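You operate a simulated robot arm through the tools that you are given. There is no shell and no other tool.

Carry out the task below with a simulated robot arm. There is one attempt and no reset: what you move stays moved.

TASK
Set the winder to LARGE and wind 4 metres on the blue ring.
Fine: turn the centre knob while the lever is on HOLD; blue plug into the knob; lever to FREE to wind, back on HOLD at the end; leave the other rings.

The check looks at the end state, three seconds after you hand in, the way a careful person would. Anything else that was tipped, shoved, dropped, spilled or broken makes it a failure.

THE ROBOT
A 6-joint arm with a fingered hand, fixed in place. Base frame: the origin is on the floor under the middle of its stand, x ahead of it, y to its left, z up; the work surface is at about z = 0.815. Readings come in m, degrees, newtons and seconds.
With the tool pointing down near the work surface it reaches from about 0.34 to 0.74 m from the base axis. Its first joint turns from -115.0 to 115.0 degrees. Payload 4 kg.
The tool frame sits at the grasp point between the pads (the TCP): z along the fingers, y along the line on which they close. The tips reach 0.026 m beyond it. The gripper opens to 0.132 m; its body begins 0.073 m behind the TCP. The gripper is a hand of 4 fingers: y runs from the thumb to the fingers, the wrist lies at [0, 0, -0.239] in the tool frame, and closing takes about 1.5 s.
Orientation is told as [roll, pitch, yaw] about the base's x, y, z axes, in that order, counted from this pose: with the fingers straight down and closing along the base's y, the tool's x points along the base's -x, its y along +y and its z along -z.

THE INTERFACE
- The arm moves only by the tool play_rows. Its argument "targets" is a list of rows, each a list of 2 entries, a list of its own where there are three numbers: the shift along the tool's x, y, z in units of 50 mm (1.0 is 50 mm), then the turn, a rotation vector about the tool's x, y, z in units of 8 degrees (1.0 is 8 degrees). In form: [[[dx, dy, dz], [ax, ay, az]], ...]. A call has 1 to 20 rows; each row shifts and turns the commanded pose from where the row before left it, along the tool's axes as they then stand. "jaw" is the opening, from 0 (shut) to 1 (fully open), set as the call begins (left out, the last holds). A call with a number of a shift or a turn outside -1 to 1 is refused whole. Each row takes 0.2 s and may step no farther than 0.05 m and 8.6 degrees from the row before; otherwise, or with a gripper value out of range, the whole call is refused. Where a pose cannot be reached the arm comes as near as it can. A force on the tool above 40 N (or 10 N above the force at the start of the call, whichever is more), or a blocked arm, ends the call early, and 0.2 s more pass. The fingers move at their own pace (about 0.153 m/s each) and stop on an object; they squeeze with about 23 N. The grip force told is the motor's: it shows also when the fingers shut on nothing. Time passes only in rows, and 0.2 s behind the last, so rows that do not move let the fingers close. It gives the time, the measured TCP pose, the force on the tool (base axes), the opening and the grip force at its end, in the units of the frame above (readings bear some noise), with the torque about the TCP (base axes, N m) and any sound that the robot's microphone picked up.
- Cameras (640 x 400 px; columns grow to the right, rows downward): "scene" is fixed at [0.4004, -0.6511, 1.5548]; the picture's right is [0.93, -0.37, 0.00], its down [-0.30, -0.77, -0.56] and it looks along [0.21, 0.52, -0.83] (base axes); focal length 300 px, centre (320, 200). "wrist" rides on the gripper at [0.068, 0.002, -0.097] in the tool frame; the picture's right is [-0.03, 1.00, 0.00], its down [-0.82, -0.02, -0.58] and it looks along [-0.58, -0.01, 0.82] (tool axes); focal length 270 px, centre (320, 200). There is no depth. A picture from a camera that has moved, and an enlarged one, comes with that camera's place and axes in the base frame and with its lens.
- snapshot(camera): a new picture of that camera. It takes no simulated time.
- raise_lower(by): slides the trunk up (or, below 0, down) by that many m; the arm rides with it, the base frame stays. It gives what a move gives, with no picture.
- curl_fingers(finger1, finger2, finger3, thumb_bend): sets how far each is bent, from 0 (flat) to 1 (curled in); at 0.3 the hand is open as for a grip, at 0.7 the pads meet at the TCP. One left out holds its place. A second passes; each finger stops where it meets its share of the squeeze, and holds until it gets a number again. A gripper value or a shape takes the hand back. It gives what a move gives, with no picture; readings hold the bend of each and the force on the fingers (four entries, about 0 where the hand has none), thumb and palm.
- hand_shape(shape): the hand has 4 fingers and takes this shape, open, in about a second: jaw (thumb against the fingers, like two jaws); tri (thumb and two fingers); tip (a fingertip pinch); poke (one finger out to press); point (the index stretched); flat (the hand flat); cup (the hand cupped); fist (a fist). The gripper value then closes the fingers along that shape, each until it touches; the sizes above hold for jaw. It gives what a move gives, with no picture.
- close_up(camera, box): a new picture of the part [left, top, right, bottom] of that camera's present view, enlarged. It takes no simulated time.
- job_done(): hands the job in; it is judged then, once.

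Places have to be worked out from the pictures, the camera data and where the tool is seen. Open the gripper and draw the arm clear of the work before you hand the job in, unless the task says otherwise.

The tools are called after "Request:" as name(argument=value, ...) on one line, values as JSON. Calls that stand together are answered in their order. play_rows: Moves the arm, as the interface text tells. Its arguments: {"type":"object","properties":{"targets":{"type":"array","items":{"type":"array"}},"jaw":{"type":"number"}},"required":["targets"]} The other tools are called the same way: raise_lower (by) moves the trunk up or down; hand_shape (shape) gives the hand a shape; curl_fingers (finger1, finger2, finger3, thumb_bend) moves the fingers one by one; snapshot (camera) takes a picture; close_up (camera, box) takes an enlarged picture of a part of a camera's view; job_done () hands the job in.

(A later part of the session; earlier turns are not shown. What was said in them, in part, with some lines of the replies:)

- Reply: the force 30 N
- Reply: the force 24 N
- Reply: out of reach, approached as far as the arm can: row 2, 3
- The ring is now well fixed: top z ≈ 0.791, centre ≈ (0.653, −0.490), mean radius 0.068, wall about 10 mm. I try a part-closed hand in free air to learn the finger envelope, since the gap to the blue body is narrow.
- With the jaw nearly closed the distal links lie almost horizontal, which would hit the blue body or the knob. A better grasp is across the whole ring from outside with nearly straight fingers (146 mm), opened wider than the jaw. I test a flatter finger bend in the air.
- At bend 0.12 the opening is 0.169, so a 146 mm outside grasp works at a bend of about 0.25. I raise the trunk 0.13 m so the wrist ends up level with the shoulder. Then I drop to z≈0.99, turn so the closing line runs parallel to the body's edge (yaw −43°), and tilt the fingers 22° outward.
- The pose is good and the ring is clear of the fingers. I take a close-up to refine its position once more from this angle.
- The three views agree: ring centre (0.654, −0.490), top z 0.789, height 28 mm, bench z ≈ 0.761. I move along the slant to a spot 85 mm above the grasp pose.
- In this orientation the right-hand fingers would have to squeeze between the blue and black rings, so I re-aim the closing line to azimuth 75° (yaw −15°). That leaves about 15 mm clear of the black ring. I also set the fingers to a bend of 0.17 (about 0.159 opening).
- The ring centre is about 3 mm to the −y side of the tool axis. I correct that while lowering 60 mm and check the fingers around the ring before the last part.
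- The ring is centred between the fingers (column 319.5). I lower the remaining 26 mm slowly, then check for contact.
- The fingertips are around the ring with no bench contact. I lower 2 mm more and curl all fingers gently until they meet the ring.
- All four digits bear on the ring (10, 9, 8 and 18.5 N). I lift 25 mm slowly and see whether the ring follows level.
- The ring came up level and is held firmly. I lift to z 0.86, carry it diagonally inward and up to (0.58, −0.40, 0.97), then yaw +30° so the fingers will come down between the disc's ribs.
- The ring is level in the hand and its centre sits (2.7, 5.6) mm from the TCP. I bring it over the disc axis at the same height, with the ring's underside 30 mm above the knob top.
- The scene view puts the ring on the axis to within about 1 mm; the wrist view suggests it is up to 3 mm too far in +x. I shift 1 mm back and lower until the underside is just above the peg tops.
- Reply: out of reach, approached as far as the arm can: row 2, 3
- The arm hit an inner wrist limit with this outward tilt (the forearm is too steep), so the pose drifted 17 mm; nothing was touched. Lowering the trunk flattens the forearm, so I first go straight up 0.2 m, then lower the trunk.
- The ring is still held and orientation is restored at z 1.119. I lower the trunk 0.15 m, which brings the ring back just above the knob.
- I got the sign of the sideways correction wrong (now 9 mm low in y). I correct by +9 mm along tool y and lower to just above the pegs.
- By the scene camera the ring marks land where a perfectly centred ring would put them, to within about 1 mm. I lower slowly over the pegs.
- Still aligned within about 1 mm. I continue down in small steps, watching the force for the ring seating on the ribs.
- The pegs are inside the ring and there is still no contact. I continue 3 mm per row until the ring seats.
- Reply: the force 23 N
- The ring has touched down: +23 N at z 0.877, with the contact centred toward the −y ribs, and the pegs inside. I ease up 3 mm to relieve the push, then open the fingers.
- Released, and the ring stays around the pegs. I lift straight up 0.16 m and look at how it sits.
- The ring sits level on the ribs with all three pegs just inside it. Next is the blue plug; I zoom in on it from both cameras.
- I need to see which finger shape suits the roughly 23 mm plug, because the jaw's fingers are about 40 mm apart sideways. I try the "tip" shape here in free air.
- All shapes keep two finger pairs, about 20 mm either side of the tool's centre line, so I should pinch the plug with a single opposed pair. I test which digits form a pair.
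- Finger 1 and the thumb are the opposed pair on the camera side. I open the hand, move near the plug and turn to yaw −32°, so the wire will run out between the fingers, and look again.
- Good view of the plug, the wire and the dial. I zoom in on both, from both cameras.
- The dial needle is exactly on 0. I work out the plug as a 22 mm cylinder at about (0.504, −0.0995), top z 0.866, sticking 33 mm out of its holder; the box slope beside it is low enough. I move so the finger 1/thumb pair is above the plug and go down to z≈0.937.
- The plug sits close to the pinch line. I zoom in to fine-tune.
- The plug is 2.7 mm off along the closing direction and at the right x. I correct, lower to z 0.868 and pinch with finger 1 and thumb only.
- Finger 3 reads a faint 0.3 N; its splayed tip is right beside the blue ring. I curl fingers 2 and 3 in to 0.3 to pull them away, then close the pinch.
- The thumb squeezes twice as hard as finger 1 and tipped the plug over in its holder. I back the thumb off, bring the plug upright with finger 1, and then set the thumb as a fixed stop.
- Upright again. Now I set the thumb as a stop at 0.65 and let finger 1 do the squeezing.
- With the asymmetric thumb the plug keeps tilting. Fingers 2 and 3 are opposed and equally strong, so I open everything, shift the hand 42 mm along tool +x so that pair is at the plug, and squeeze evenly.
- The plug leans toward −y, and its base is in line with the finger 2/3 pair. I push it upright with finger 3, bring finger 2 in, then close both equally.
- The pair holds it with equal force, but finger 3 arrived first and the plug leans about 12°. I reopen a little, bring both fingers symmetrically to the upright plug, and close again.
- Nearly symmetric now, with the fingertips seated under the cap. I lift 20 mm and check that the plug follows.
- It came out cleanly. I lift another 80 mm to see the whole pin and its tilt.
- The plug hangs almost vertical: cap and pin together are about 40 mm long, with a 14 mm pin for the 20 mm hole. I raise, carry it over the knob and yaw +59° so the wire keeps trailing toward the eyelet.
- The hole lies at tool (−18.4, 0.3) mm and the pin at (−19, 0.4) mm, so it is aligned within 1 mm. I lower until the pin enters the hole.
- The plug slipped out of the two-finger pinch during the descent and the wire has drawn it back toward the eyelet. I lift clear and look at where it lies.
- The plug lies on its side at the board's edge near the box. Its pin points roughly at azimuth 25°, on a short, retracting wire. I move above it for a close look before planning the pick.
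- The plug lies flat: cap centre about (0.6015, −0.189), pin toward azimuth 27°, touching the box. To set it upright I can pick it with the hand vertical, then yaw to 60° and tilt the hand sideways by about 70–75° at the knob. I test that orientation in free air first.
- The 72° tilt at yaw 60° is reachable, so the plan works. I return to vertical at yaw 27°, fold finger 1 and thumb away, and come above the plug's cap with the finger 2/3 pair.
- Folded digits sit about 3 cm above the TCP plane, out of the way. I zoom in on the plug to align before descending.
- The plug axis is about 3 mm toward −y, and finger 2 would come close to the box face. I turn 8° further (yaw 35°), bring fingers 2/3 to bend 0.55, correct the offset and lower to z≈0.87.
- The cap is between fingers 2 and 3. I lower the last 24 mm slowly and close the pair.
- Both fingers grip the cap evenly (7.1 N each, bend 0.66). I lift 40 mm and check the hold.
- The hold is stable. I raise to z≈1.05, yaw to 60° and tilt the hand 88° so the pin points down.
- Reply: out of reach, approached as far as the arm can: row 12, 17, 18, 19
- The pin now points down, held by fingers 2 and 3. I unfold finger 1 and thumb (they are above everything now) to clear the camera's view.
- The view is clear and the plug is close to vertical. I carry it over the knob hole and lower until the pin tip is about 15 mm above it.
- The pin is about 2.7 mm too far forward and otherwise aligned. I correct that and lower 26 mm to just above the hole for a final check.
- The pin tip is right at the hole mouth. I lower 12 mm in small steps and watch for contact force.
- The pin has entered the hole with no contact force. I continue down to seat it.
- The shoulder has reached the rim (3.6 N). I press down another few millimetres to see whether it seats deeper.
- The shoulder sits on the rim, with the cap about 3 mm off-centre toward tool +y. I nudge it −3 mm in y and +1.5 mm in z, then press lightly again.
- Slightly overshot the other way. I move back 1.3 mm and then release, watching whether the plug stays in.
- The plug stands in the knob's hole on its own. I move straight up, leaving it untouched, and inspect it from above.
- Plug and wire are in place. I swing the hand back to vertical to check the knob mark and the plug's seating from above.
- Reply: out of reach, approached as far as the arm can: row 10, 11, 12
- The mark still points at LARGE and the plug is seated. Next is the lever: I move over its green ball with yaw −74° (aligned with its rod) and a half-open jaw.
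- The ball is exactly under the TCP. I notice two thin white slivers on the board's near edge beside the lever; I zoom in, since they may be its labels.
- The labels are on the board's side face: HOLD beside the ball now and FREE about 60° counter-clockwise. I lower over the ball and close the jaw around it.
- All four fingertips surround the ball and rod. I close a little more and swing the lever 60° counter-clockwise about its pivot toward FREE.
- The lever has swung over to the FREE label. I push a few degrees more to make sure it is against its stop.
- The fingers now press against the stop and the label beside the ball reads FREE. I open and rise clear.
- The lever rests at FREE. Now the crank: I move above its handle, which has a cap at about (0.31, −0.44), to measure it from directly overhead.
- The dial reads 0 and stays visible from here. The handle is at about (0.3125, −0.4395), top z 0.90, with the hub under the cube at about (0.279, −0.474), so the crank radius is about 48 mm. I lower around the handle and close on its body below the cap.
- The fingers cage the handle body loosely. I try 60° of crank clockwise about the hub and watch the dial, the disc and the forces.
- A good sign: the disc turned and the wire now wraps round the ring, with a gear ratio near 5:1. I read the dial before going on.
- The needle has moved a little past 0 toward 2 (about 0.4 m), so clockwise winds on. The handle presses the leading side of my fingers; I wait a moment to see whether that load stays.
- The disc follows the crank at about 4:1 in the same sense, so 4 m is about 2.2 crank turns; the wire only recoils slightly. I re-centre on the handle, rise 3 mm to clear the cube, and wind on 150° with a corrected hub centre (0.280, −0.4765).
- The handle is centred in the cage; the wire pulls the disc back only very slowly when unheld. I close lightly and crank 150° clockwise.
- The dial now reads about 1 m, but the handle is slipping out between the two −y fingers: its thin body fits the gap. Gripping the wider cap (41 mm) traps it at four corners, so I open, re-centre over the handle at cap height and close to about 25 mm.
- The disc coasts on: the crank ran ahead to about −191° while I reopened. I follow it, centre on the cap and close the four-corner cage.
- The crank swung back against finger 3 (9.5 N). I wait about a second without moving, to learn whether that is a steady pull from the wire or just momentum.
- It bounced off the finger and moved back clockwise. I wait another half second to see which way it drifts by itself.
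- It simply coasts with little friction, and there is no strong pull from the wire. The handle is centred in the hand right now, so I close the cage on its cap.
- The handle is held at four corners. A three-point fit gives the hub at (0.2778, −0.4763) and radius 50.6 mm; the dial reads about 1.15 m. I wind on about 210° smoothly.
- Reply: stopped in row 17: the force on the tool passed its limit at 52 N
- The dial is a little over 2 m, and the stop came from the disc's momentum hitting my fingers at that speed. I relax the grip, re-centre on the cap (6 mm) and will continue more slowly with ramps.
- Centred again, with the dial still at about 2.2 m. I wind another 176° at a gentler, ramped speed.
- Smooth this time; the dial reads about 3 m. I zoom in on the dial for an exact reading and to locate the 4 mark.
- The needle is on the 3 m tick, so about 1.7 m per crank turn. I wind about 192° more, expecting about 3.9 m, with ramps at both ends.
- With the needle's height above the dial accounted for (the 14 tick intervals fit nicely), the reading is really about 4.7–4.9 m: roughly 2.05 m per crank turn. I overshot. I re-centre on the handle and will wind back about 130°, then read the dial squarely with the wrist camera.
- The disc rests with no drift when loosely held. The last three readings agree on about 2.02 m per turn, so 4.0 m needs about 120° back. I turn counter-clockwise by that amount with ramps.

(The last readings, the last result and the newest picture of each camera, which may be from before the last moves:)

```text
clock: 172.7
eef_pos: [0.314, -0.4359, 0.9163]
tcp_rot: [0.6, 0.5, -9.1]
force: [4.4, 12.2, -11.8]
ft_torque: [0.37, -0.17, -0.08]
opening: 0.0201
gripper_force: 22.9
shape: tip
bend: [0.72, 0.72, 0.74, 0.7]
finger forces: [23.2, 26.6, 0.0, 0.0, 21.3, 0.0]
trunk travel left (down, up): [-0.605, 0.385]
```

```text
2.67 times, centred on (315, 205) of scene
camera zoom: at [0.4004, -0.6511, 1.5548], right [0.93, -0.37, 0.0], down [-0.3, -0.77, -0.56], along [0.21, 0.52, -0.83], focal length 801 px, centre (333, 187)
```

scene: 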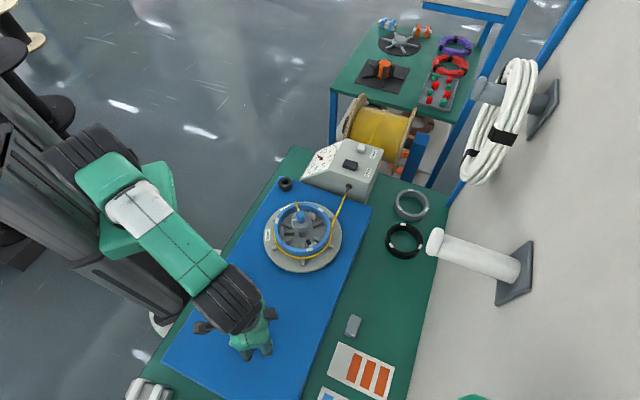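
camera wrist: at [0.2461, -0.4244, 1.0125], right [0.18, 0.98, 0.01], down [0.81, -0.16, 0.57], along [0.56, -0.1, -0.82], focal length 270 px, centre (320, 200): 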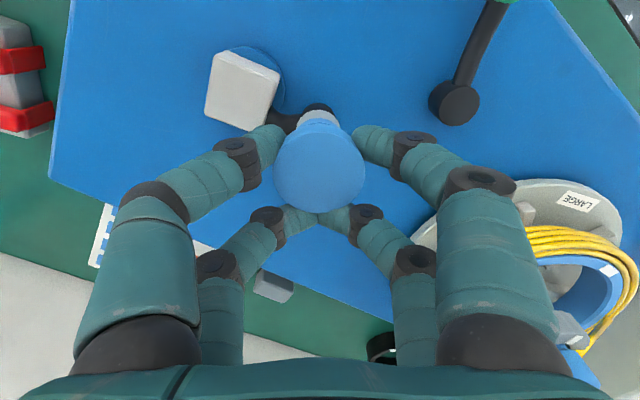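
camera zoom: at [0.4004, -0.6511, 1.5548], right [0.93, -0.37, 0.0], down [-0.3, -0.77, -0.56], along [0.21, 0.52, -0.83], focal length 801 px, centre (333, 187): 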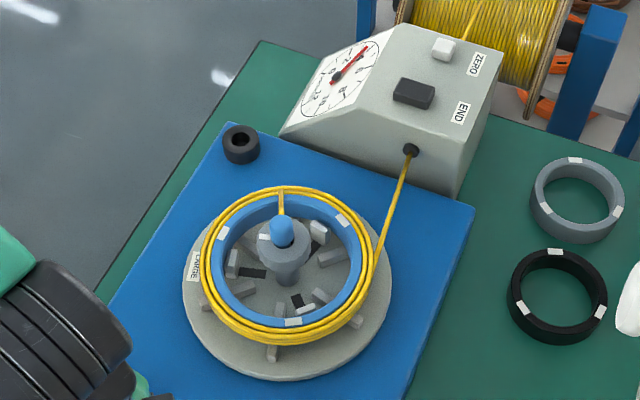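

The dial now reads close to 4.0. I relax the grip, centre on the handle so the release gives it no kick, then open and lift straight up.

Request:
play_rows(targets=[[[0.1, -0.01, 0], [0, 0, 0]], [[0.1, 0, 0], [0, 0, 0]], [[0, 0, 0], [0, 0, 0]], [[0, 0, 0], [0, 0, 0]]], jaw=0.26)

Request:
close_up(camera="wrist", box=[200, 60, 440, 290])

Request:
close_up(camera="scene", box=[308, 143, 338, 178])

```text
clock: 173.7
eef_pos: [0.3039, -0.4365, 0.9162]
tcp_rot: [0.4, 0.4, -9.1]
force: [-1.4, 2.5, 2.3]
ft_torque: [0.11, 0.02, -0.03]
opening: 0.0353
gripper_force: 0.1
shape: tip
bend: [0.73, 0.73, 0.73, 0.7]
finger forces: [2.7, 0.1, 0.0, 0.0, 0.0, 0.0]
trunk travel left (down, up): [-0.605, 0.385]
```

```text
1.74 times, centred on (320, 175) of wrist
camera zoom: at [0.2353, -0.424, 1.0137], right [0.18, 0.98, 0.01], down [0.81, -0.16, 0.57], along [0.56, -0.1, -0.82], focal length 470 px, centre (320, 244)
```

zoom: 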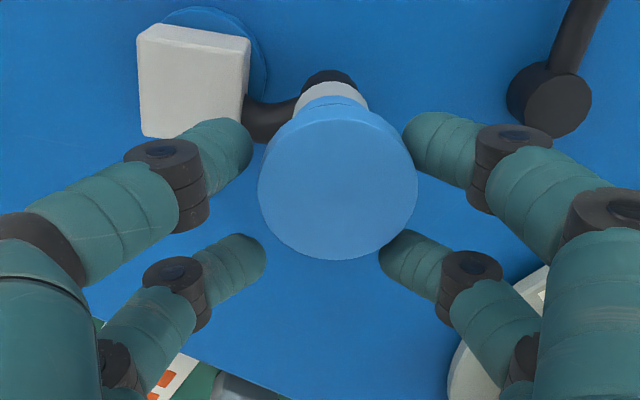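

```text
11.43 times, centred on (323, 160) of scene
camera zoom: at [0.4004, -0.6511, 1.5548], right [0.93, -0.37, 0.0], down [-0.3, -0.77, -0.56], along [0.21, 0.52, -0.83], focal length 3432 px, centre (286, 651)
```

zoom: 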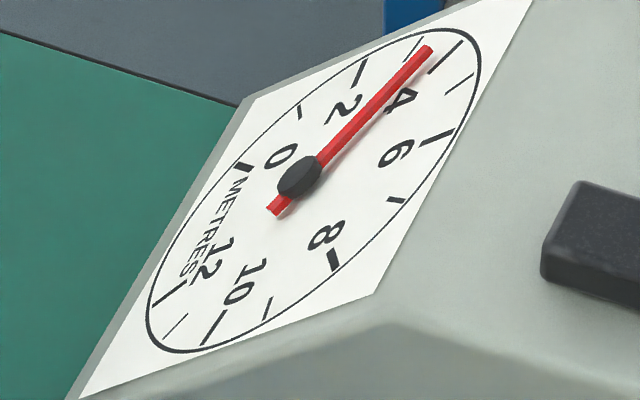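

The handle still leans on finger 1, drifting slightly counter-clockwise. I follow it a few millimetres and let it come to rest.

Request:
play_rows(targets=[[[0.08, 0.05, 0], [0, 0, 0]], [[0.08, 0.05, 0], [0, 0, 0]], [[0, 0, 0], [0, 0, 0]], [[0, 0, 0], [0, 0, 0]], [[0, 0, 0], [0, 0, 0]]], jaw=0.24)

Request:
close_up(camera="wrist", box=[200, 60, 440, 290])

Request:
close_up(camera="scene", box=[308, 143, 338, 178])

```text
clock: 174.9
eef_pos: [0.2968, -0.4309, 0.9164]
tcp_rot: [0.7, 0.4, -9.0]
force: [-0.1, 0.4, 0.0]
ft_torque: [-0.01, -0.01, 0.01]
opening: 0.032
gripper_force: 0.1
shape: tip
bend: [0.73, 0.73, 0.73, 0.7]
finger forces: [0.0, 0.0, 0.1, 0.0, 0.0, 0.0]
trunk travel left (down, up): [-0.605, 0.385]
```

```text
1.74 times, centred on (320, 175) of wrist
camera zoom: at [0.2285, -0.4187, 1.0131], right [0.18, 0.98, 0.01], down [0.81, -0.16, 0.57], along [0.56, -0.1, -0.82], focal length 470 px, centre (320, 244)
```

zoom: 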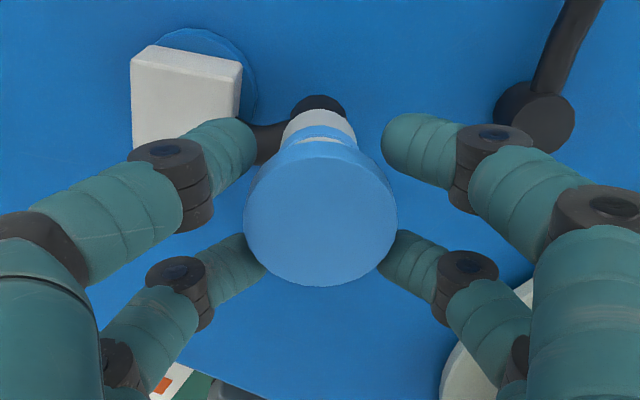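

```text
11.43 times, centred on (323, 160) of scene
camera zoom: at [0.4004, -0.6511, 1.5548], right [0.93, -0.37, 0.0], down [-0.3, -0.77, -0.56], along [0.21, 0.52, -0.83], focal length 3432 px, centre (286, 651)
```

zoom: 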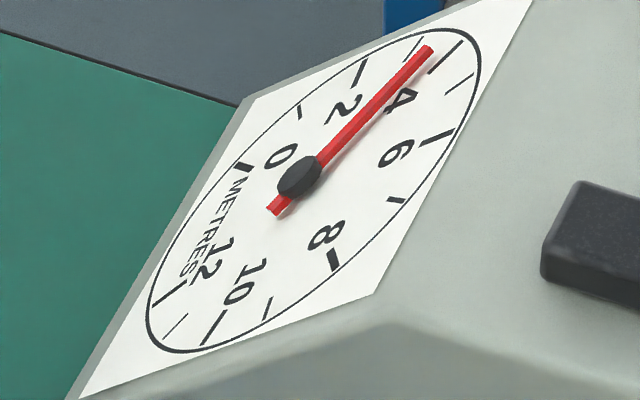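

At rest and centred, with no forces. I open fully, lift and go to the spot where the wrist camera sees the dial almost frontally.

Request:
play_rows(targets=[[[0, 0, 0], [0, 0, 0]], [[0, 0, 0], [0, 0, 0]], [[0, 0, 0], [0, 0, 0]], [[0, 0, -0.6], [0, 0, 0]], [[0, 0, -0.8], [0, 0, 0]], [[0, 0, -0.9], [0, 0, 0]], [[0, 0, -0.9], [0, 0, 0]]], jaw=1)

Request:
play_rows(targets=[[[-0.272, 0.882, 0], [0, 0, 0.36]], [[-0.272, 0.882, 0], [0, 0, 0.36]], [[-0.272, 0.882, 0], [0, 0, 0.36]], [[-0.272, 0.882, 0], [0, 0, 0.36]], [[-0.272, 0.882, 0], [0, 0, 0.36]], [[-0.272, 0.882, 0], [0, 0, 0.36]], [[-0.272, 0.882, 0], [0, 0, 0.36]], [[-0.272, 0.882, 0], [0, 0, 0.36]], [[0, 0, 0], [0, 0, 0]]])

Request:
snapshot(camera="wrist")

Request:
close_up(camera="scene", box=[308, 143, 338, 178])

```text
clock: 176.5
eef_pos: [0.2985, -0.4309, 1.0747]
tcp_rot: [0.5, 0.4, -8.9]
force: [0.5, 0.6, -0.5]
ft_torque: [0.0, 0.01, 0.01]
opening: 0.1317
gripper_force: 0.0
shape: tip
bend: [0.3, 0.3, 0.3, 0.3]
finger forces: [0.0, 0.1, 0.1, 0.0, 0.1, 0.0]
trunk travel left (down, up): [-0.605, 0.385]
```

```text
clock: 178.5
eef_pos: [0.5148, -0.1355, 1.0781]
tcp_rot: [0.5, 0.6, -32.2]
force: [0.1, 0.4, -0.3]
ft_torque: [0.01, 0.03, -0.02]
opening: 0.132
gripper_force: 0.0
shape: tip
bend: [0.3, 0.3, 0.3, 0.3]
finger forces: [0.1, 0.0, 0.1, 0.1, 0.1, 0.1]
trunk travel left (down, up): [-0.605, 0.385]
```

```text
taken
camera wrist: at [0.4567, -0.0984, 1.1755], right [0.55, 0.83, 0.01], down [0.68, -0.46, 0.57], along [0.48, -0.31, -0.82], focal length 270 px, centre (320, 200)
```

wrist: 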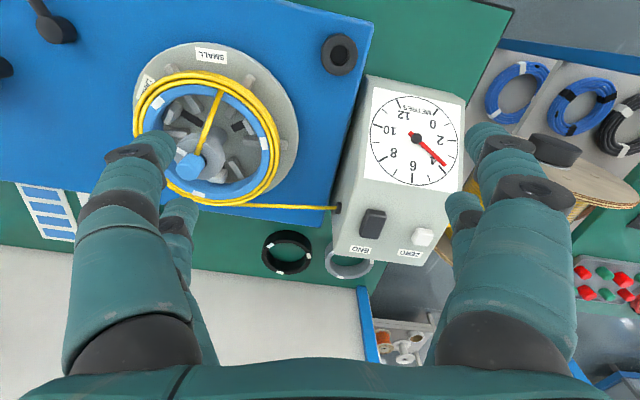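

```text
11.43 times, centred on (323, 160) of scene
camera zoom: at [0.4004, -0.6511, 1.5548], right [0.93, -0.37, 0.0], down [-0.3, -0.77, -0.56], along [0.21, 0.52, -0.83], focal length 3432 px, centre (286, 651)
```

zoom: 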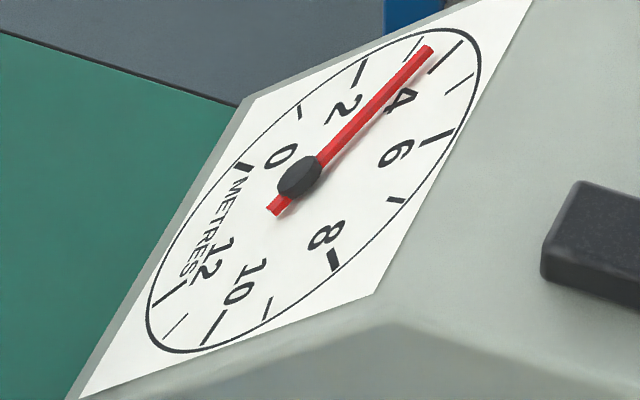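

The dial is well in view and the needle has not drifted. I take an enlarged frontal reading.

Request:
close_up(camera="wrist", box=[365, 85, 465, 190])

Request:
close_up(camera="wrist", box=[120, 30, 350, 220])

```text
3.81 times, centred on (415, 138) of wrist
camera zoom: at [0.4567, -0.0984, 1.1755], right [0.55, 0.83, 0.01], down [0.68, -0.46, 0.57], along [0.48, -0.31, -0.82], focal length 1030 px, centre (-42, 438)
```

zoom: 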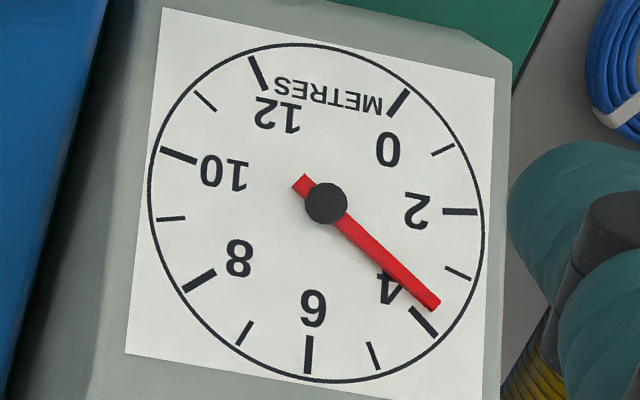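

```text
2.11 times, centred on (235, 125) of wrist
camera zoom: at [0.4567, -0.0984, 1.1755], right [0.55, 0.83, 0.01], down [0.68, -0.46, 0.57], along [0.48, -0.31, -0.82], focal length 569 px, centre (499, 358)
```

zoom: 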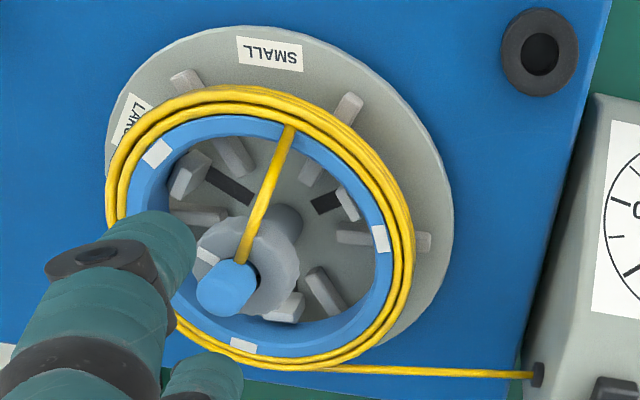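

Frontally the needle points at about 3.89 m, a touch short of the 4 mark. It stays put, so I return to the handle for a fine adjustment of about 20° clockwise.

Request:
play_rows(targets=[[[0.067, -0.915, 0], [0, 0, 0]], [[0.067, -0.915, 0], [0, 0, 0]], [[0.067, -0.915, 0], [0, 0, 0]], [[0.067, -0.915, 0], [0, 0, 0]], [[0.067, -0.915, 0], [0, 0, 0]], [[0.067, -0.915, 0], [0, 0, 0]], [[0.067, -0.915, 0], [0, 0, 0]], [[0.067, -0.915, 0], [0, 0, 0]], [[0, 0, 0], [0, 0, -0.963]], [[0, 0, 0], [0, 0, -0.963]], [[0, 0, 0], [0, 0, -0.963]], [[0, 0, 0], [0, 0, 0]]])

Request:
snapshot(camera="wrist")

Request:
close_up(camera="wrist", box=[240, 50, 420, 190])

```text
clock: 181.1
eef_pos: [0.2964, -0.4311, 1.0767]
tcp_rot: [0.6, 0.4, -9.0]
force: [-1.1, 1.0, 0.3]
ft_torque: [0.0, 0.02, -0.02]
opening: 0.1321
gripper_force: 0.1
shape: tip
bend: [0.3, 0.3, 0.3, 0.3]
finger forces: [0.0, 0.1, 0.1, 0.0, 0.0, 0.1]
trunk travel left (down, up): [-0.605, 0.385]
```

```text
taken
camera wrist: at [0.229, -0.4196, 1.1739], right [0.18, 0.98, 0.01], down [0.81, -0.15, 0.57], along [0.56, -0.1, -0.82], focal length 270 px, centre (320, 200)
```

wrist: 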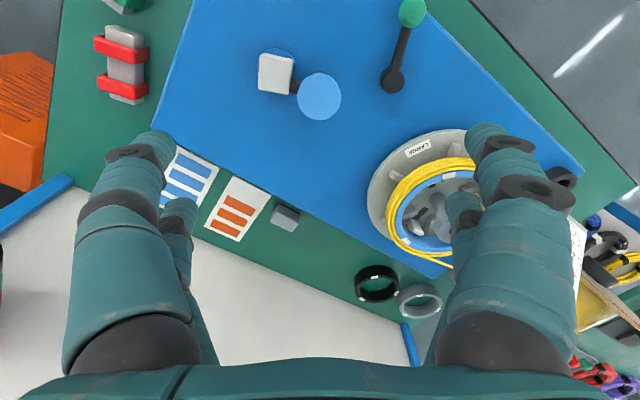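

```text
2.86 times, centred on (330, 120) of wrist
camera zoom: at [0.229, -0.4196, 1.1739], right [0.18, 0.98, 0.01], down [0.81, -0.15, 0.57], along [0.56, -0.1, -0.82], focal length 772 px, centre (291, 429)
```

zoom: 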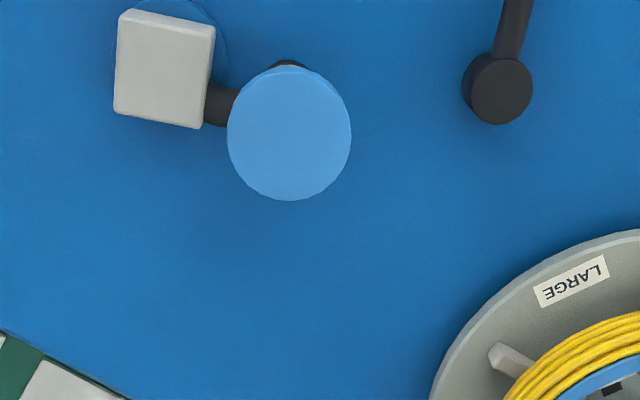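

The crank has not moved and I am centred over it within 2 mm. I lower and cage the cap.

Request:
play_rows(targets=[[[-0.03, -0.016, 0.8], [0, 0, 0]], [[0, 0, 0.8], [0, 0, 0]], [[0, 0, 0.8], [0, 0, 0]], [[0, 0, 0.85], [0, 0, 0]], [[0, 0, 0], [0, 0, 0]]], jaw=1)

Request:
play_rows(targets=[[[0, 0, 0], [0, 0, 0]], [[0, 0, 0], [0, 0, 0]], [[0, 0, 0], [0, 0, 0]], [[0, 0, 0], [0, 0, 0]], [[0, 0, 0], [0, 0, 0]]], jaw=0.2)

Request:
close_up(camera="wrist", box=[200, 60, 440, 290])

Request:
close_up(camera="scene", box=[308, 143, 338, 178])

```text
clock: 182.3
eef_pos: [0.2982, -0.4309, 0.9125]
tcp_rot: [0.4, 0.3, -8.9]
force: [0.2, 0.6, -0.6]
ft_torque: [-0.01, 0.02, 0.02]
opening: 0.1324
gripper_force: 0.2
shape: tip
bend: [0.3, 0.3, 0.3, 0.3]
finger forces: [0.0, 0.1, 0.0, 0.0, 0.0, 0.1]
trunk travel left (down, up): [-0.605, 0.385]
```

```text
clock: 183.5
eef_pos: [0.2978, -0.4309, 0.9135]
tcp_rot: [0.6, 0.4, -9.0]
force: [0.3, 0.3, -0.7]
ft_torque: [0.0, 0.02, -0.01]
opening: 0.0268
gripper_force: 0.0
shape: tip
bend: [0.73, 0.73, 0.73, 0.7]
finger forces: [0.3, 0.0, 0.0, 0.0, 0.1, 0.0]
trunk travel left (down, up): [-0.605, 0.385]
```

```text
1.74 times, centred on (320, 175) of wrist
camera zoom: at [0.2304, -0.4192, 1.0104], right [0.18, 0.98, 0.01], down [0.81, -0.15, 0.57], along [0.56, -0.1, -0.82], focal length 470 px, centre (320, 244)
```

zoom: 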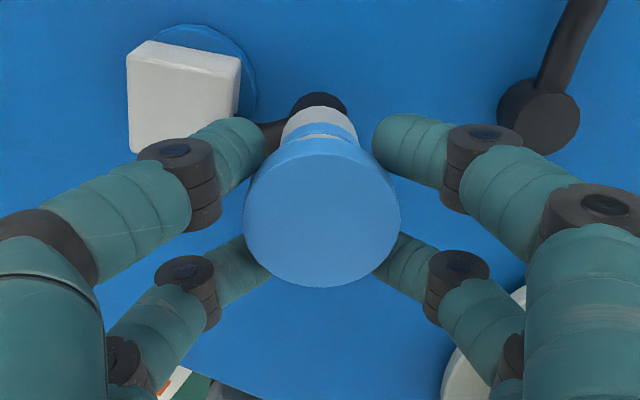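

```text
11.43 times, centred on (323, 160) of scene
camera zoom: at [0.4004, -0.6511, 1.5548], right [0.93, -0.37, 0.0], down [-0.3, -0.77, -0.56], along [0.21, 0.52, -0.83], focal length 3432 px, centre (286, 651)
```

zoom: 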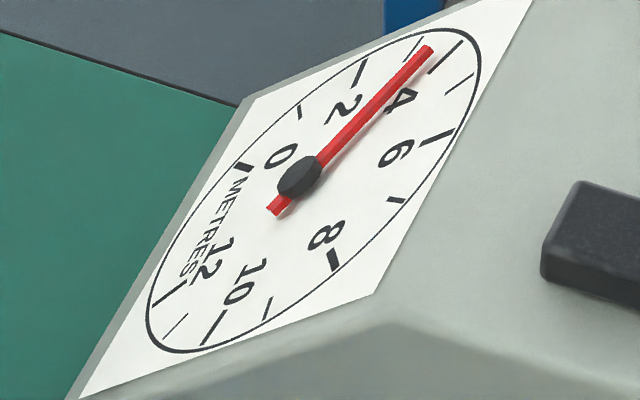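

Handle caged without disturbing it. I turn it about 20° clockwise slowly and let it settle.

Request:
play_rows(targets=[[[-0.0338, -0.0106, 0], [0, 0, 0]], [[-0.0338, -0.0106, 0], [0, 0, 0]], [[-0.041, -0.0165, 0], [0, 0, 0]], [[-0.041, -0.0165, 0], [0, 0, 0]], [[-0.0395, -0.02, 0], [0, 0, 0]], [[-0.0395, -0.02, 0], [0, 0, 0]], [[-0.0302, -0.0185, 0], [0, 0, 0]], [[-0.0302, -0.0185, 0], [0, 0, 0]], [[-0.0292, -0.02, 0], [0, 0, 0]], [[0, 0, 0], [0, 0, 0]], [[0, 0, 0], [0, 0, 0]], [[0, 0, 0], [0, 0, 0]]])

Request:
close_up(camera="wrist", box=[200, 60, 440, 290])

Request:
close_up(camera="scene", box=[308, 143, 338, 178])

```text
clock: 186.1
eef_pos: [0.312, -0.4413, 0.9139]
tcp_rot: [0.6, 0.4, -9.0]
force: [-0.2, 0.3, -0.3]
ft_torque: [0.0, 0.0, -0.02]
opening: 0.027
gripper_force: 0.1
shape: tip
bend: [0.73, 0.73, 0.73, 0.7]
finger forces: [0.2, 0.5, 0.0, 0.1, 0.0, 0.0]
trunk travel left (down, up): [-0.605, 0.385]
```

```text
1.74 times, centred on (320, 175) of wrist
camera zoom: at [0.2441, -0.4289, 1.0104], right [0.18, 0.98, 0.01], down [0.81, -0.15, 0.57], along [0.56, -0.1, -0.82], focal length 470 px, centre (320, 244)
```

zoom: 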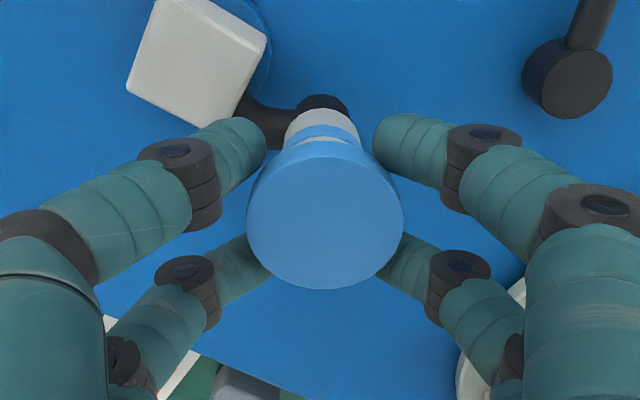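

```text
11.43 times, centred on (323, 160) of scene
camera zoom: at [0.4004, -0.6511, 1.5548], right [0.93, -0.37, 0.0], down [-0.3, -0.77, -0.56], along [0.21, 0.52, -0.83], focal length 3432 px, centre (286, 651)
```

zoom: 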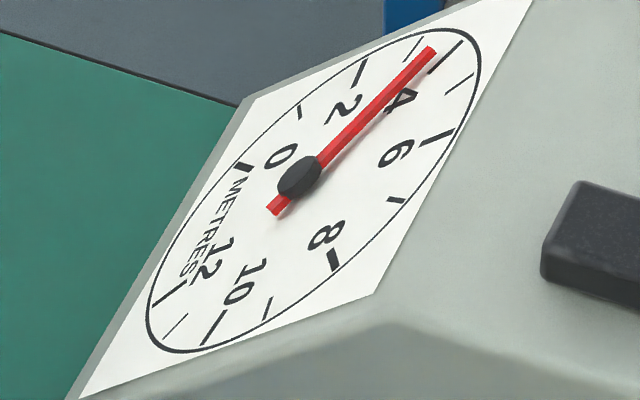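

The needle direction now matches the 4 tick (4.0 within about 0.03). I open gently, lift, and move over to the lever at FREE.

Request:
play_rows(targets=[[[0, 0, 0], [0, 0, 0]], [[0, 0, 0], [0, 0, 0]], [[0, 0, 0], [0, 0, 0]], [[0, 0, -0.6], [0, 0, 0]], [[0, 0, -0.8], [0, 0, 0]], [[0, 0, -0.8], [0, 0, 0]], [[0, 0, 0], [0, 0, 0]]], jaw=1)

Request:
snapshot(camera="wrist")

Request:
close_up(camera="scene", box=[308, 143, 338, 178])

```text
clock: 187.7
eef_pos: [0.3127, -0.4423, 1.0245]
tcp_rot: [0.6, 0.4, -8.9]
force: [-0.3, 0.7, -1.0]
ft_torque: [-0.02, -0.01, 0.0]
opening: 0.1319
gripper_force: 0.0
shape: tip
bend: [0.3, 0.3, 0.3, 0.3]
finger forces: [0.1, 0.1, 0.0, 0.0, 0.0, 0.1]
trunk travel left (down, up): [-0.605, 0.385]
```

```text
taken
camera wrist: at [0.2451, -0.43, 1.121], right [0.18, 0.98, 0.01], down [0.81, -0.16, 0.57], along [0.56, -0.1, -0.82], focal length 270 px, centre (320, 200)
```

wrist: 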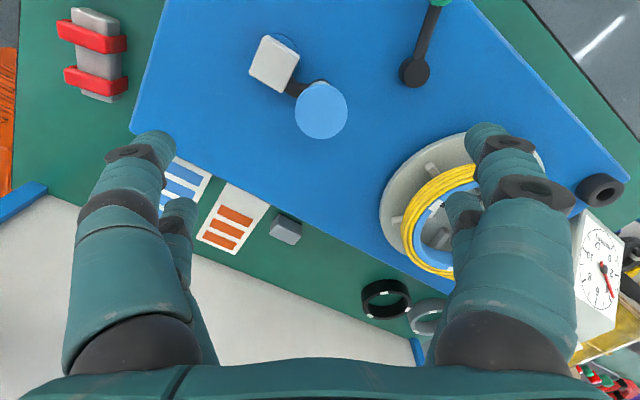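

```text
11.43 times, centred on (323, 160) of scene
camera zoom: at [0.4004, -0.6511, 1.5548], right [0.93, -0.37, 0.0], down [-0.3, -0.77, -0.56], along [0.21, 0.52, -0.83], focal length 3432 px, centre (286, 651)
```

zoom: 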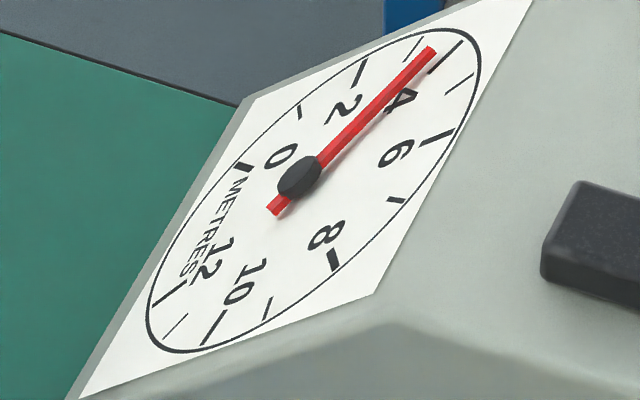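

The reading is stable with the handle released. I move above the lever ball and check alignment.

Request:
play_rows(targets=[[[0.554, 0.685, 0], [0, 0, 0]], [[0.554, 0.685, 0], [0, 0, 0]], [[0.554, 0.685, 0], [0, 0, 0]], [[0, 0, 0], [0, 0, 0.64]], [[0, 0, 0], [0, 0, 0]]], jaw=0.6)

Request:
snapshot(camera="wrist")

Request:
close_up(camera="wrist", box=[250, 40, 390, 180])

```text
clock: 188.9
eef_pos: [0.2448, -0.3277, 1.0245]
tcp_rot: [0.5, 0.3, -14.2]
force: [-1.3, 0.3, 0.3]
ft_torque: [0.03, 0.04, 0.0]
opening: 0.0799
gripper_force: 0.0
shape: tip
bend: [0.71, 0.71, 0.71, 0.7]
finger forces: [0.0, 0.0, 0.0, 0.1, 0.1, 0.0]
trunk travel left (down, up): [-0.605, 0.385]
```

```text
taken
camera wrist: at [0.1782, -0.3094, 1.1213], right [0.27, 0.96, 0.01], down [0.79, -0.23, 0.57], along [0.55, -0.15, -0.82], focal length 270 px, centre (320, 200)
```

wrist: 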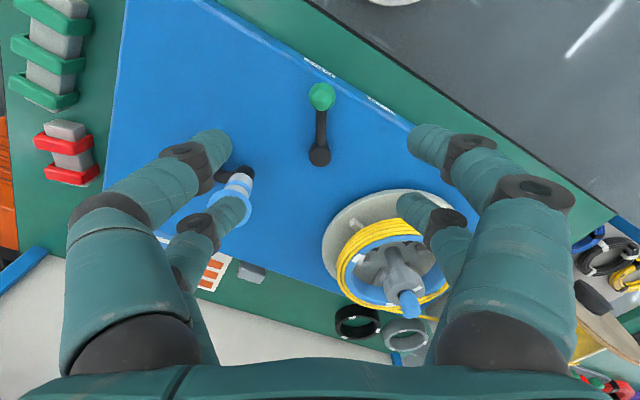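

```text
2.86 times, centred on (320, 110) of wrist
camera zoom: at [0.1782, -0.3094, 1.1213], right [0.27, 0.96, 0.01], down [0.79, -0.23, 0.57], along [0.55, -0.15, -0.82], focal length 772 px, centre (320, 457)
```

zoom: 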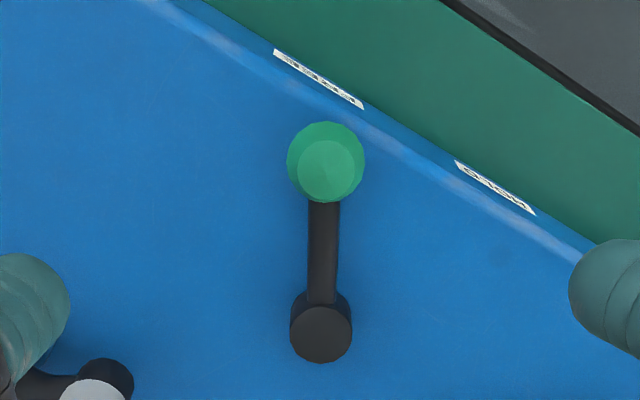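

Aligned within 3 mm. I lower over the ball, close, and swing the lever clockwise 60° back to HOLD.

Request:
play_rows(targets=[[[-0.05, 0.04, 0.8], [0, 0, 0]], [[0, 0, 0.8], [0, 0, 0]], [[0, 0, 0.8], [0, 0, 0]], [[0, 0, 0.6], [0, 0, 0]], [[0, 0, 0.33], [0, 0, 0]], [[0, 0, 0], [0, 0, 0]]], jaw=0.5)

Request:
play_rows(targets=[[[0, 0, 0], [0, 0, 0]], [[0, 0, 0], [0, 0, 0]], [[0, 0, 0], [0, 0, 0]], [[-0.0116, 0.1765, 0], [0, 0, 0.9375]], [[-0.0116, 0.1765, 0], [0, 0, 0.9375]], [[-0.0116, 0.1765, 0], [0, 0, 0.9375]], [[-0.0116, 0.1765, 0], [0, 0, 0.9375]], [[-0.0116, 0.1765, 0], [0, 0, 0.9375]], [[-0.0116, 0.1765, 0], [0, 0, 0.9375]], [[-0.0116, 0.1765, 0], [0, 0, 0.9375]], [[-0.0116, 0.1765, 0], [0, 0, 0.9375]], [[-0.006, 0.09, 0], [0, 0, 0.4]], [[0, 0, 0], [0, 0, 0]]], jaw=0.1)

Request:
snapshot(camera="wrist")

Request:
close_up(camera="scene", box=[308, 143, 338, 178])

```text
clock: 190.3
eef_pos: [0.2478, -0.325, 0.8573]
tcp_rot: [0.5, 0.6, -14.2]
force: [0.7, 0.2, -0.2]
ft_torque: [0.01, 0.02, 0.02]
opening: 0.0668
gripper_force: 0.1
shape: tip
bend: [0.73, 0.73, 0.73, 0.7]
finger forces: [0.1, 0.0, 0.0, 0.1, 0.0, 0.0]
trunk travel left (down, up): [-0.605, 0.385]
```

```text
clock: 193.1
eef_pos: [0.3004, -0.2765, 0.8585]
tcp_rot: [-0.2, 0.6, -77.4]
force: [-2.6, -2.3, 1.3]
ft_torque: [-0.06, 0.07, -0.01]
opening: 0.0141
gripper_force: 0.1
shape: tip
bend: [0.72, 0.72, 0.71, 0.7]
finger forces: [0.0, 0.0, 3.0, 0.1, 0.4, 0.0]
trunk travel left (down, up): [-0.605, 0.385]
```

```text
taken
camera wrist: at [0.2869, -0.2097, 0.9563], right [0.98, 0.19, 0.0], down [0.16, -0.81, 0.57], along [0.11, -0.56, -0.82], focal length 270 px, centre (320, 200)
```

wrist: 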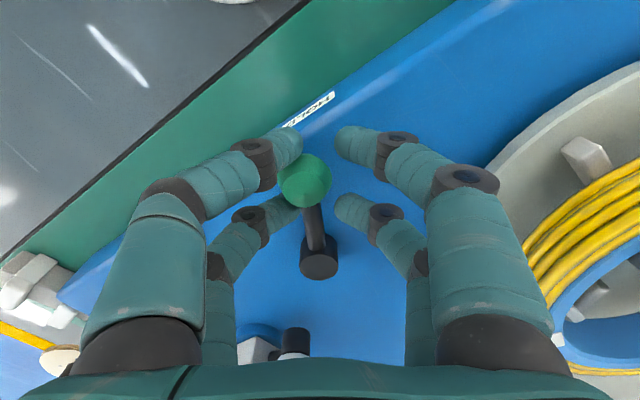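

```text
11.43 times, centred on (323, 160) of scene
camera zoom: at [0.4004, -0.6511, 1.5548], right [0.93, -0.37, 0.0], down [-0.3, -0.77, -0.56], along [0.21, 0.52, -0.83], focal length 3432 px, centre (286, 651)
```

zoom: 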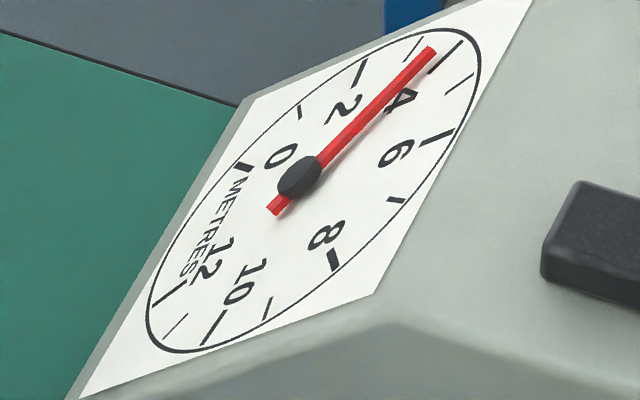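

The lever is back beside the HOLD label and presses against its stop. I nudge it slightly more to be sure, then open and lift.

Request:
play_rows(targets=[[[0, 0.06, 0], [0, 0, 0.2]], [[0, 0, 0], [0, 0, 0]]])

Request:
play_rows(targets=[[[0, -0.1, 0], [0, 0, 0]], [[0, 0, 0], [0, 0, 0]], [[0, 0, 0], [0, 0, 0]], [[0, 0, -0.8], [0, 0, 0]], [[0, 0, -0.8], [0, 0, 0]], [[0, 0, -0.8], [0, 0, 0]], [[0, 0, -0.8], [0, 0, 0]], [[0, 0, 0], [0, 0, 0]]], jaw=0.8)

Request:
snapshot(camera="wrist")

Request:
close_up(camera="wrist", box=[240, 40, 400, 180])

Request:
snapshot(camera="scene")

```text
clock: 193.7
eef_pos: [0.3042, -0.2754, 0.8595]
tcp_rot: [-0.1, 0.7, -79.1]
force: [-4.5, -3.2, 1.4]
ft_torque: [-0.11, 0.13, -0.01]
opening: 0.0147
gripper_force: 0.1
shape: tip
bend: [0.72, 0.72, 0.71, 0.7]
finger forces: [0.0, 0.1, 5.3, 0.1, 1.2, 0.1]
trunk travel left (down, up): [-0.605, 0.385]
```

```text
clock: 195.5
eef_pos: [0.2972, -0.2794, 1.0195]
tcp_rot: [-0.2, 0.7, -79.0]
force: [0.3, -0.1, 0.0]
ft_torque: [-0.01, 0.0, 0.03]
opening: 0.1058
gripper_force: 0.1
shape: tip
bend: [0.59, 0.59, 0.59, 0.45]
finger forces: [0.0, 0.1, 0.1, 0.0, 0.0, 0.0]
trunk travel left (down, up): [-0.605, 0.385]
```

```text
taken
camera wrist: at [0.2862, -0.2133, 1.1163], right [0.99, 0.17, 0.0], down [0.14, -0.81, 0.57], along [0.09, -0.56, -0.82], focal length 270 px, centre (320, 200)
```

wrist: 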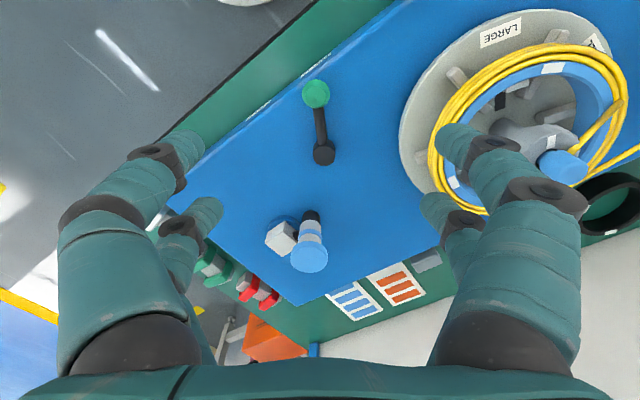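

```text
2.86 times, centred on (320, 110) of wrist
camera zoom: at [0.2862, -0.2133, 1.1163], right [0.99, 0.17, 0.0], down [0.14, -0.81, 0.57], along [0.09, -0.56, -0.82], focal length 772 px, centre (320, 457)
```

zoom: 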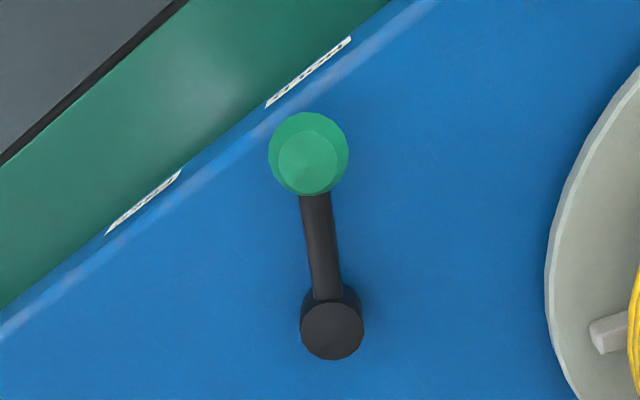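

```text
taken
```

scene: 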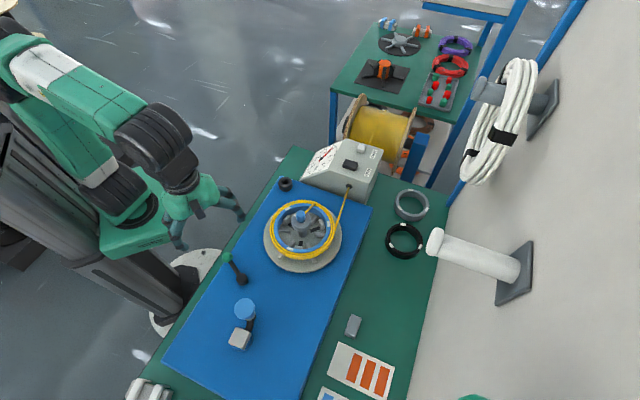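

The lever is at HOLD exactly as at the start. I now check the end state closely: disc, knob mark, plug, wound ring, dial and other rings.

Request:
close_up(camera="scene", box=[255, 190, 355, 280])

Request:
close_up(camera="scene", box=[308, 143, 338, 178])

Request:
close_up(camera="scene", box=[280, 150, 450, 340])

Request:
close_up(camera="wrist", box=[400, 0, 640, 220])

```text
4.44 times, centred on (305, 235) of scene
camera zoom: at [0.4004, -0.6511, 1.5548], right [0.93, -0.37, 0.0], down [-0.3, -0.77, -0.56], along [0.21, 0.52, -0.83], focal length 1335 px, centre (387, 44)
```

zoom: 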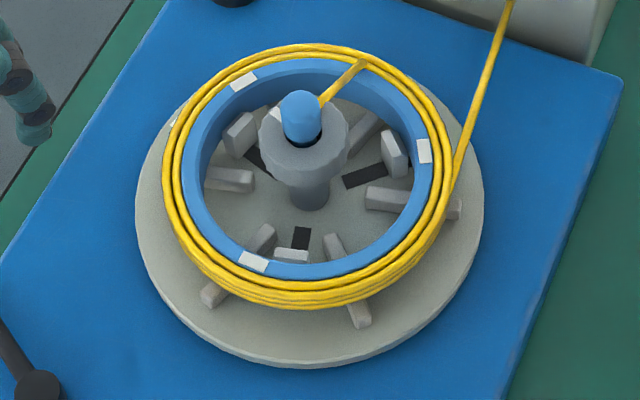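

```text
11.43 times, centred on (323, 160) of scene
camera zoom: at [0.4004, -0.6511, 1.5548], right [0.93, -0.37, 0.0], down [-0.3, -0.77, -0.56], along [0.21, 0.52, -0.83], focal length 3432 px, centre (286, 651)
```

zoom: 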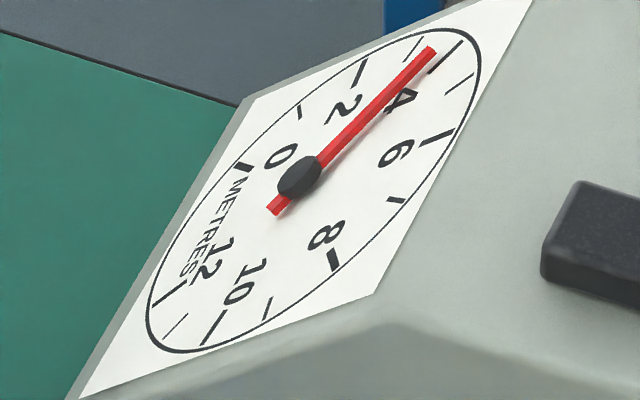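

```text
2.11 times, centred on (365, 245) of scene
camera zoom: at [0.4004, -0.6511, 1.5548], right [0.93, -0.37, 0.0], down [-0.3, -0.77, -0.56], along [0.21, 0.52, -0.83], focal length 632 px, centre (225, 105)
```

zoom: 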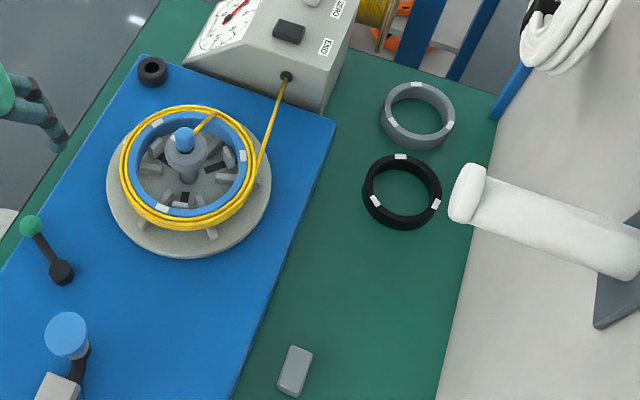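

```text
1.82 times, centred on (520, 110) of wrist
camera zoom: at [0.2862, -0.2133, 1.1163], right [0.99, 0.17, 0.0], down [0.14, -0.81, 0.57], along [0.09, -0.56, -0.82], focal length 491 px, centre (-44, 364)
```

zoom: 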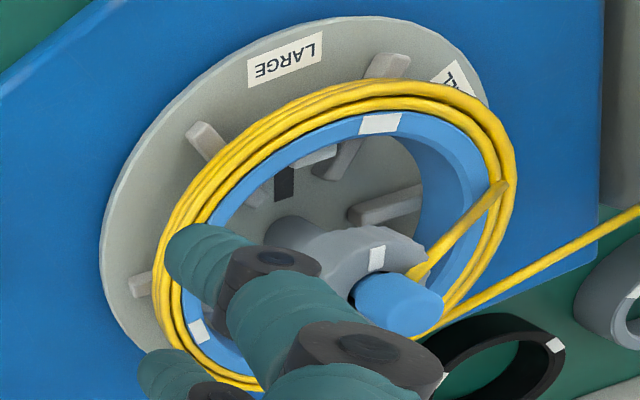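

Everything looks right: the mark and LARGE agree (about 121°), the plug is in the knob, the ring is wound and the other rings are untouched. I do one last frontal dial reading on the way out.

Request:
play_rows(targets=[[[0, 0, -0.7], [0, 0, 0]], [[0, 0, -0.6], [0, 0, 0]], [[0.333, 0.804, 0], [0, 0, 0]], [[0.333, 0.804, 0], [0, 0, 0]], [[0.333, 0.804, 0], [0, 0, 0]], [[0.333, 0.804, 0], [0, 0, 0]], [[0.333, 0.804, 0], [0, 0, 0]], [[0.333, 0.804, 0], [0, 0, 0]], [[0, 0, 0], [0, 0, -0.98]], [[0, 0, 0], [0, 0, -0.98]], [[0, 0, 0], [0, 0, -0.98]], [[0, 0, 0], [0, 0, -0.98]], [[0, 0, 0], [0, 0, -0.98]], [[0, 0, 0], [0, 0, -0.98]], [[0, 0, 0], [0, 0, 0]]], jaw=1)

Request:
snapshot(camera="wrist")

Request:
close_up(camera="wrist", box=[365, 85, 465, 190])

Request:
close_up(camera="wrist", box=[120, 30, 350, 220])

```text
clock: 198.7
eef_pos: [0.516, -0.1339, 1.0835]
tcp_rot: [0.5, 0.7, -31.8]
force: [-0.6, 0.1, 0.2]
ft_torque: [-0.03, 0.02, -0.01]
opening: 0.132
gripper_force: 0.0
shape: tip
bend: [0.3, 0.3, 0.3, 0.3]
finger forces: [0.0, 0.0, 0.1, 0.0, 0.1, 0.0]
trunk travel left (down, up): [-0.605, 0.385]
```

```text
taken
camera wrist: at [0.4585, -0.0964, 1.1811], right [0.55, 0.84, 0.01], down [0.69, -0.45, 0.57], along [0.48, -0.31, -0.82], focal length 270 px, centre (320, 200)
```

wrist: 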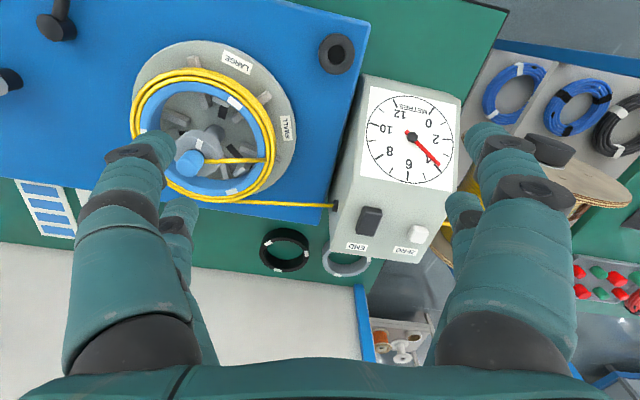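

```text
3.81 times, centred on (415, 138) of wrist
camera zoom: at [0.4585, -0.0964, 1.1811], right [0.55, 0.84, 0.01], down [0.69, -0.45, 0.57], along [0.48, -0.31, -0.82], focal length 1030 px, centre (-42, 438)
```

zoom: 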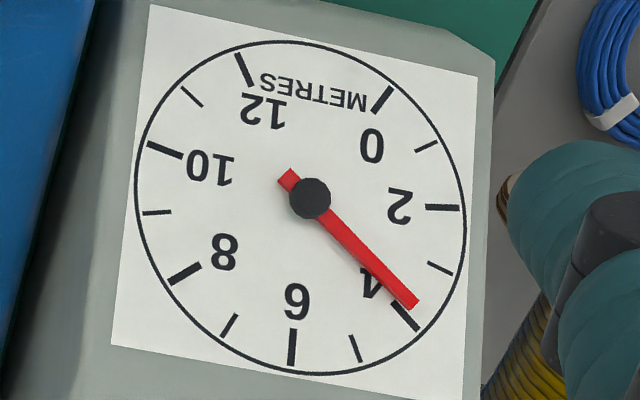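

```text
2.11 times, centred on (235, 125) of wrist
camera zoom: at [0.4585, -0.0964, 1.1811], right [0.55, 0.84, 0.01], down [0.69, -0.45, 0.57], along [0.48, -0.31, -0.82], focal length 569 px, centre (499, 358)
```

zoom: 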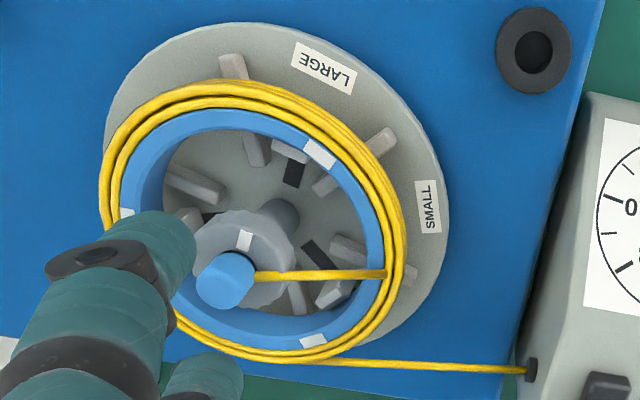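

The needle lies on the 4 mark (3.97–4.0) and the knob mark points at LARGE with the plug seated. I raise the trunk to bring the open hand well above the work, and pull it back.

Request:
raise_lower(by=0.2)

Request:
play_rows(targets=[[[0.8, 0, 0], [0, 0, 0]], [[0.8, 0, 0], [0, 0, 0]], [[0.8, 0, 0], [0, 0, 0]], [[0, 0, 0], [0, 0, 0]]], jaw=1)

Request:
snapshot(camera="scene")

Request:
close_up(camera="scene", box=[200, 130, 440, 370])

```text
clock: 200.8
eef_pos: [0.5174, -0.1333, 1.2839]
tcp_rot: [0.5, 0.6, -31.9]
force: [0.1, -0.7, 0.0]
ft_torque: [0.03, -0.01, -0.02]
opening: 0.1319
gripper_force: 0.2
shape: tip
bend: [0.3, 0.3, 0.3, 0.3]
finger forces: [0.0, 0.1, 0.0, 0.0, 0.0, 0.0]
trunk travel left (down, up): [-0.805, 0.185]
```

```text
clock: 201.8
eef_pos: [0.4159, -0.0694, 1.2827]
tcp_rot: [0.4, 0.6, -31.9]
force: [-0.4, -0.8, -0.9]
ft_torque: [0.02, 0.02, -0.03]
opening: 0.1319
gripper_force: 0.1
shape: tip
bend: [0.3, 0.3, 0.3, 0.3]
finger forces: [0.0, 0.1, 0.0, 0.1, 0.0, 0.0]
trunk travel left (down, up): [-0.805, 0.185]
```

```text
taken
```

scene: 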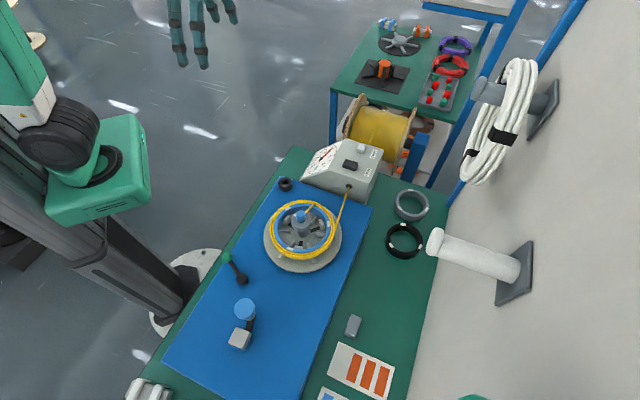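

```text
1.67 times, centred on (320, 250) of scene
camera zoom: at [0.4004, -0.6511, 1.5548], right [0.93, -0.37, 0.0], down [-0.3, -0.77, -0.56], along [0.21, 0.52, -0.83], focal length 501 px, centre (320, 117)
```

zoom: 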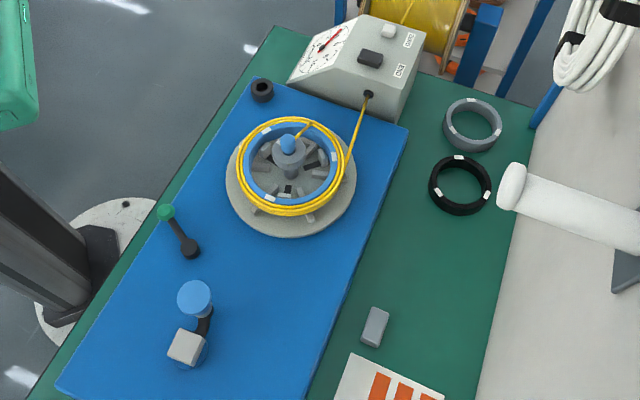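

The arm is clear, the hand is open, and everything is in its final state: winder on LARGE, about 4 m on the blue ring, plug in the knob, lever on HOLD, other items unmoved. I hand the job in.

Request:
job_done()

```text
The job is handed in.
```

I've handed the job in. The winder is on LARGE and the blue ring carries 4 m of wire by the dial. I don't know the verdict yet.

- **Setting:** I turned the centre knob to LARGE with the lever on HOLD. Its mark still points at LARGE now.
- **Ring and plug:** The blue ring sits on the ribs around the three pegs. The blue plug stands in the knob's hole with the wire leading back to the eyelet.
- **Length:** A frontal reading puts the needle at 3.97–4.0 m.
- **Lever:** I moved it to FREE for winding. It is back against its stop beside the HOLD label.
- **Other items:** The black and grey rings and everything else on the bench are where they were. The hand is open and clear of the work.

Two things went wrong along the way, and I corrected both:

- **Plug slipped:** It slipped out of the fingers once on the way to the knob, and the wire pulled it back to the box. I picked it up off the board and fitted it.
- **Wound too far:** I wound to about 4.7 m at first. I turned the crank back and then fine-adjusted it to 4 m.
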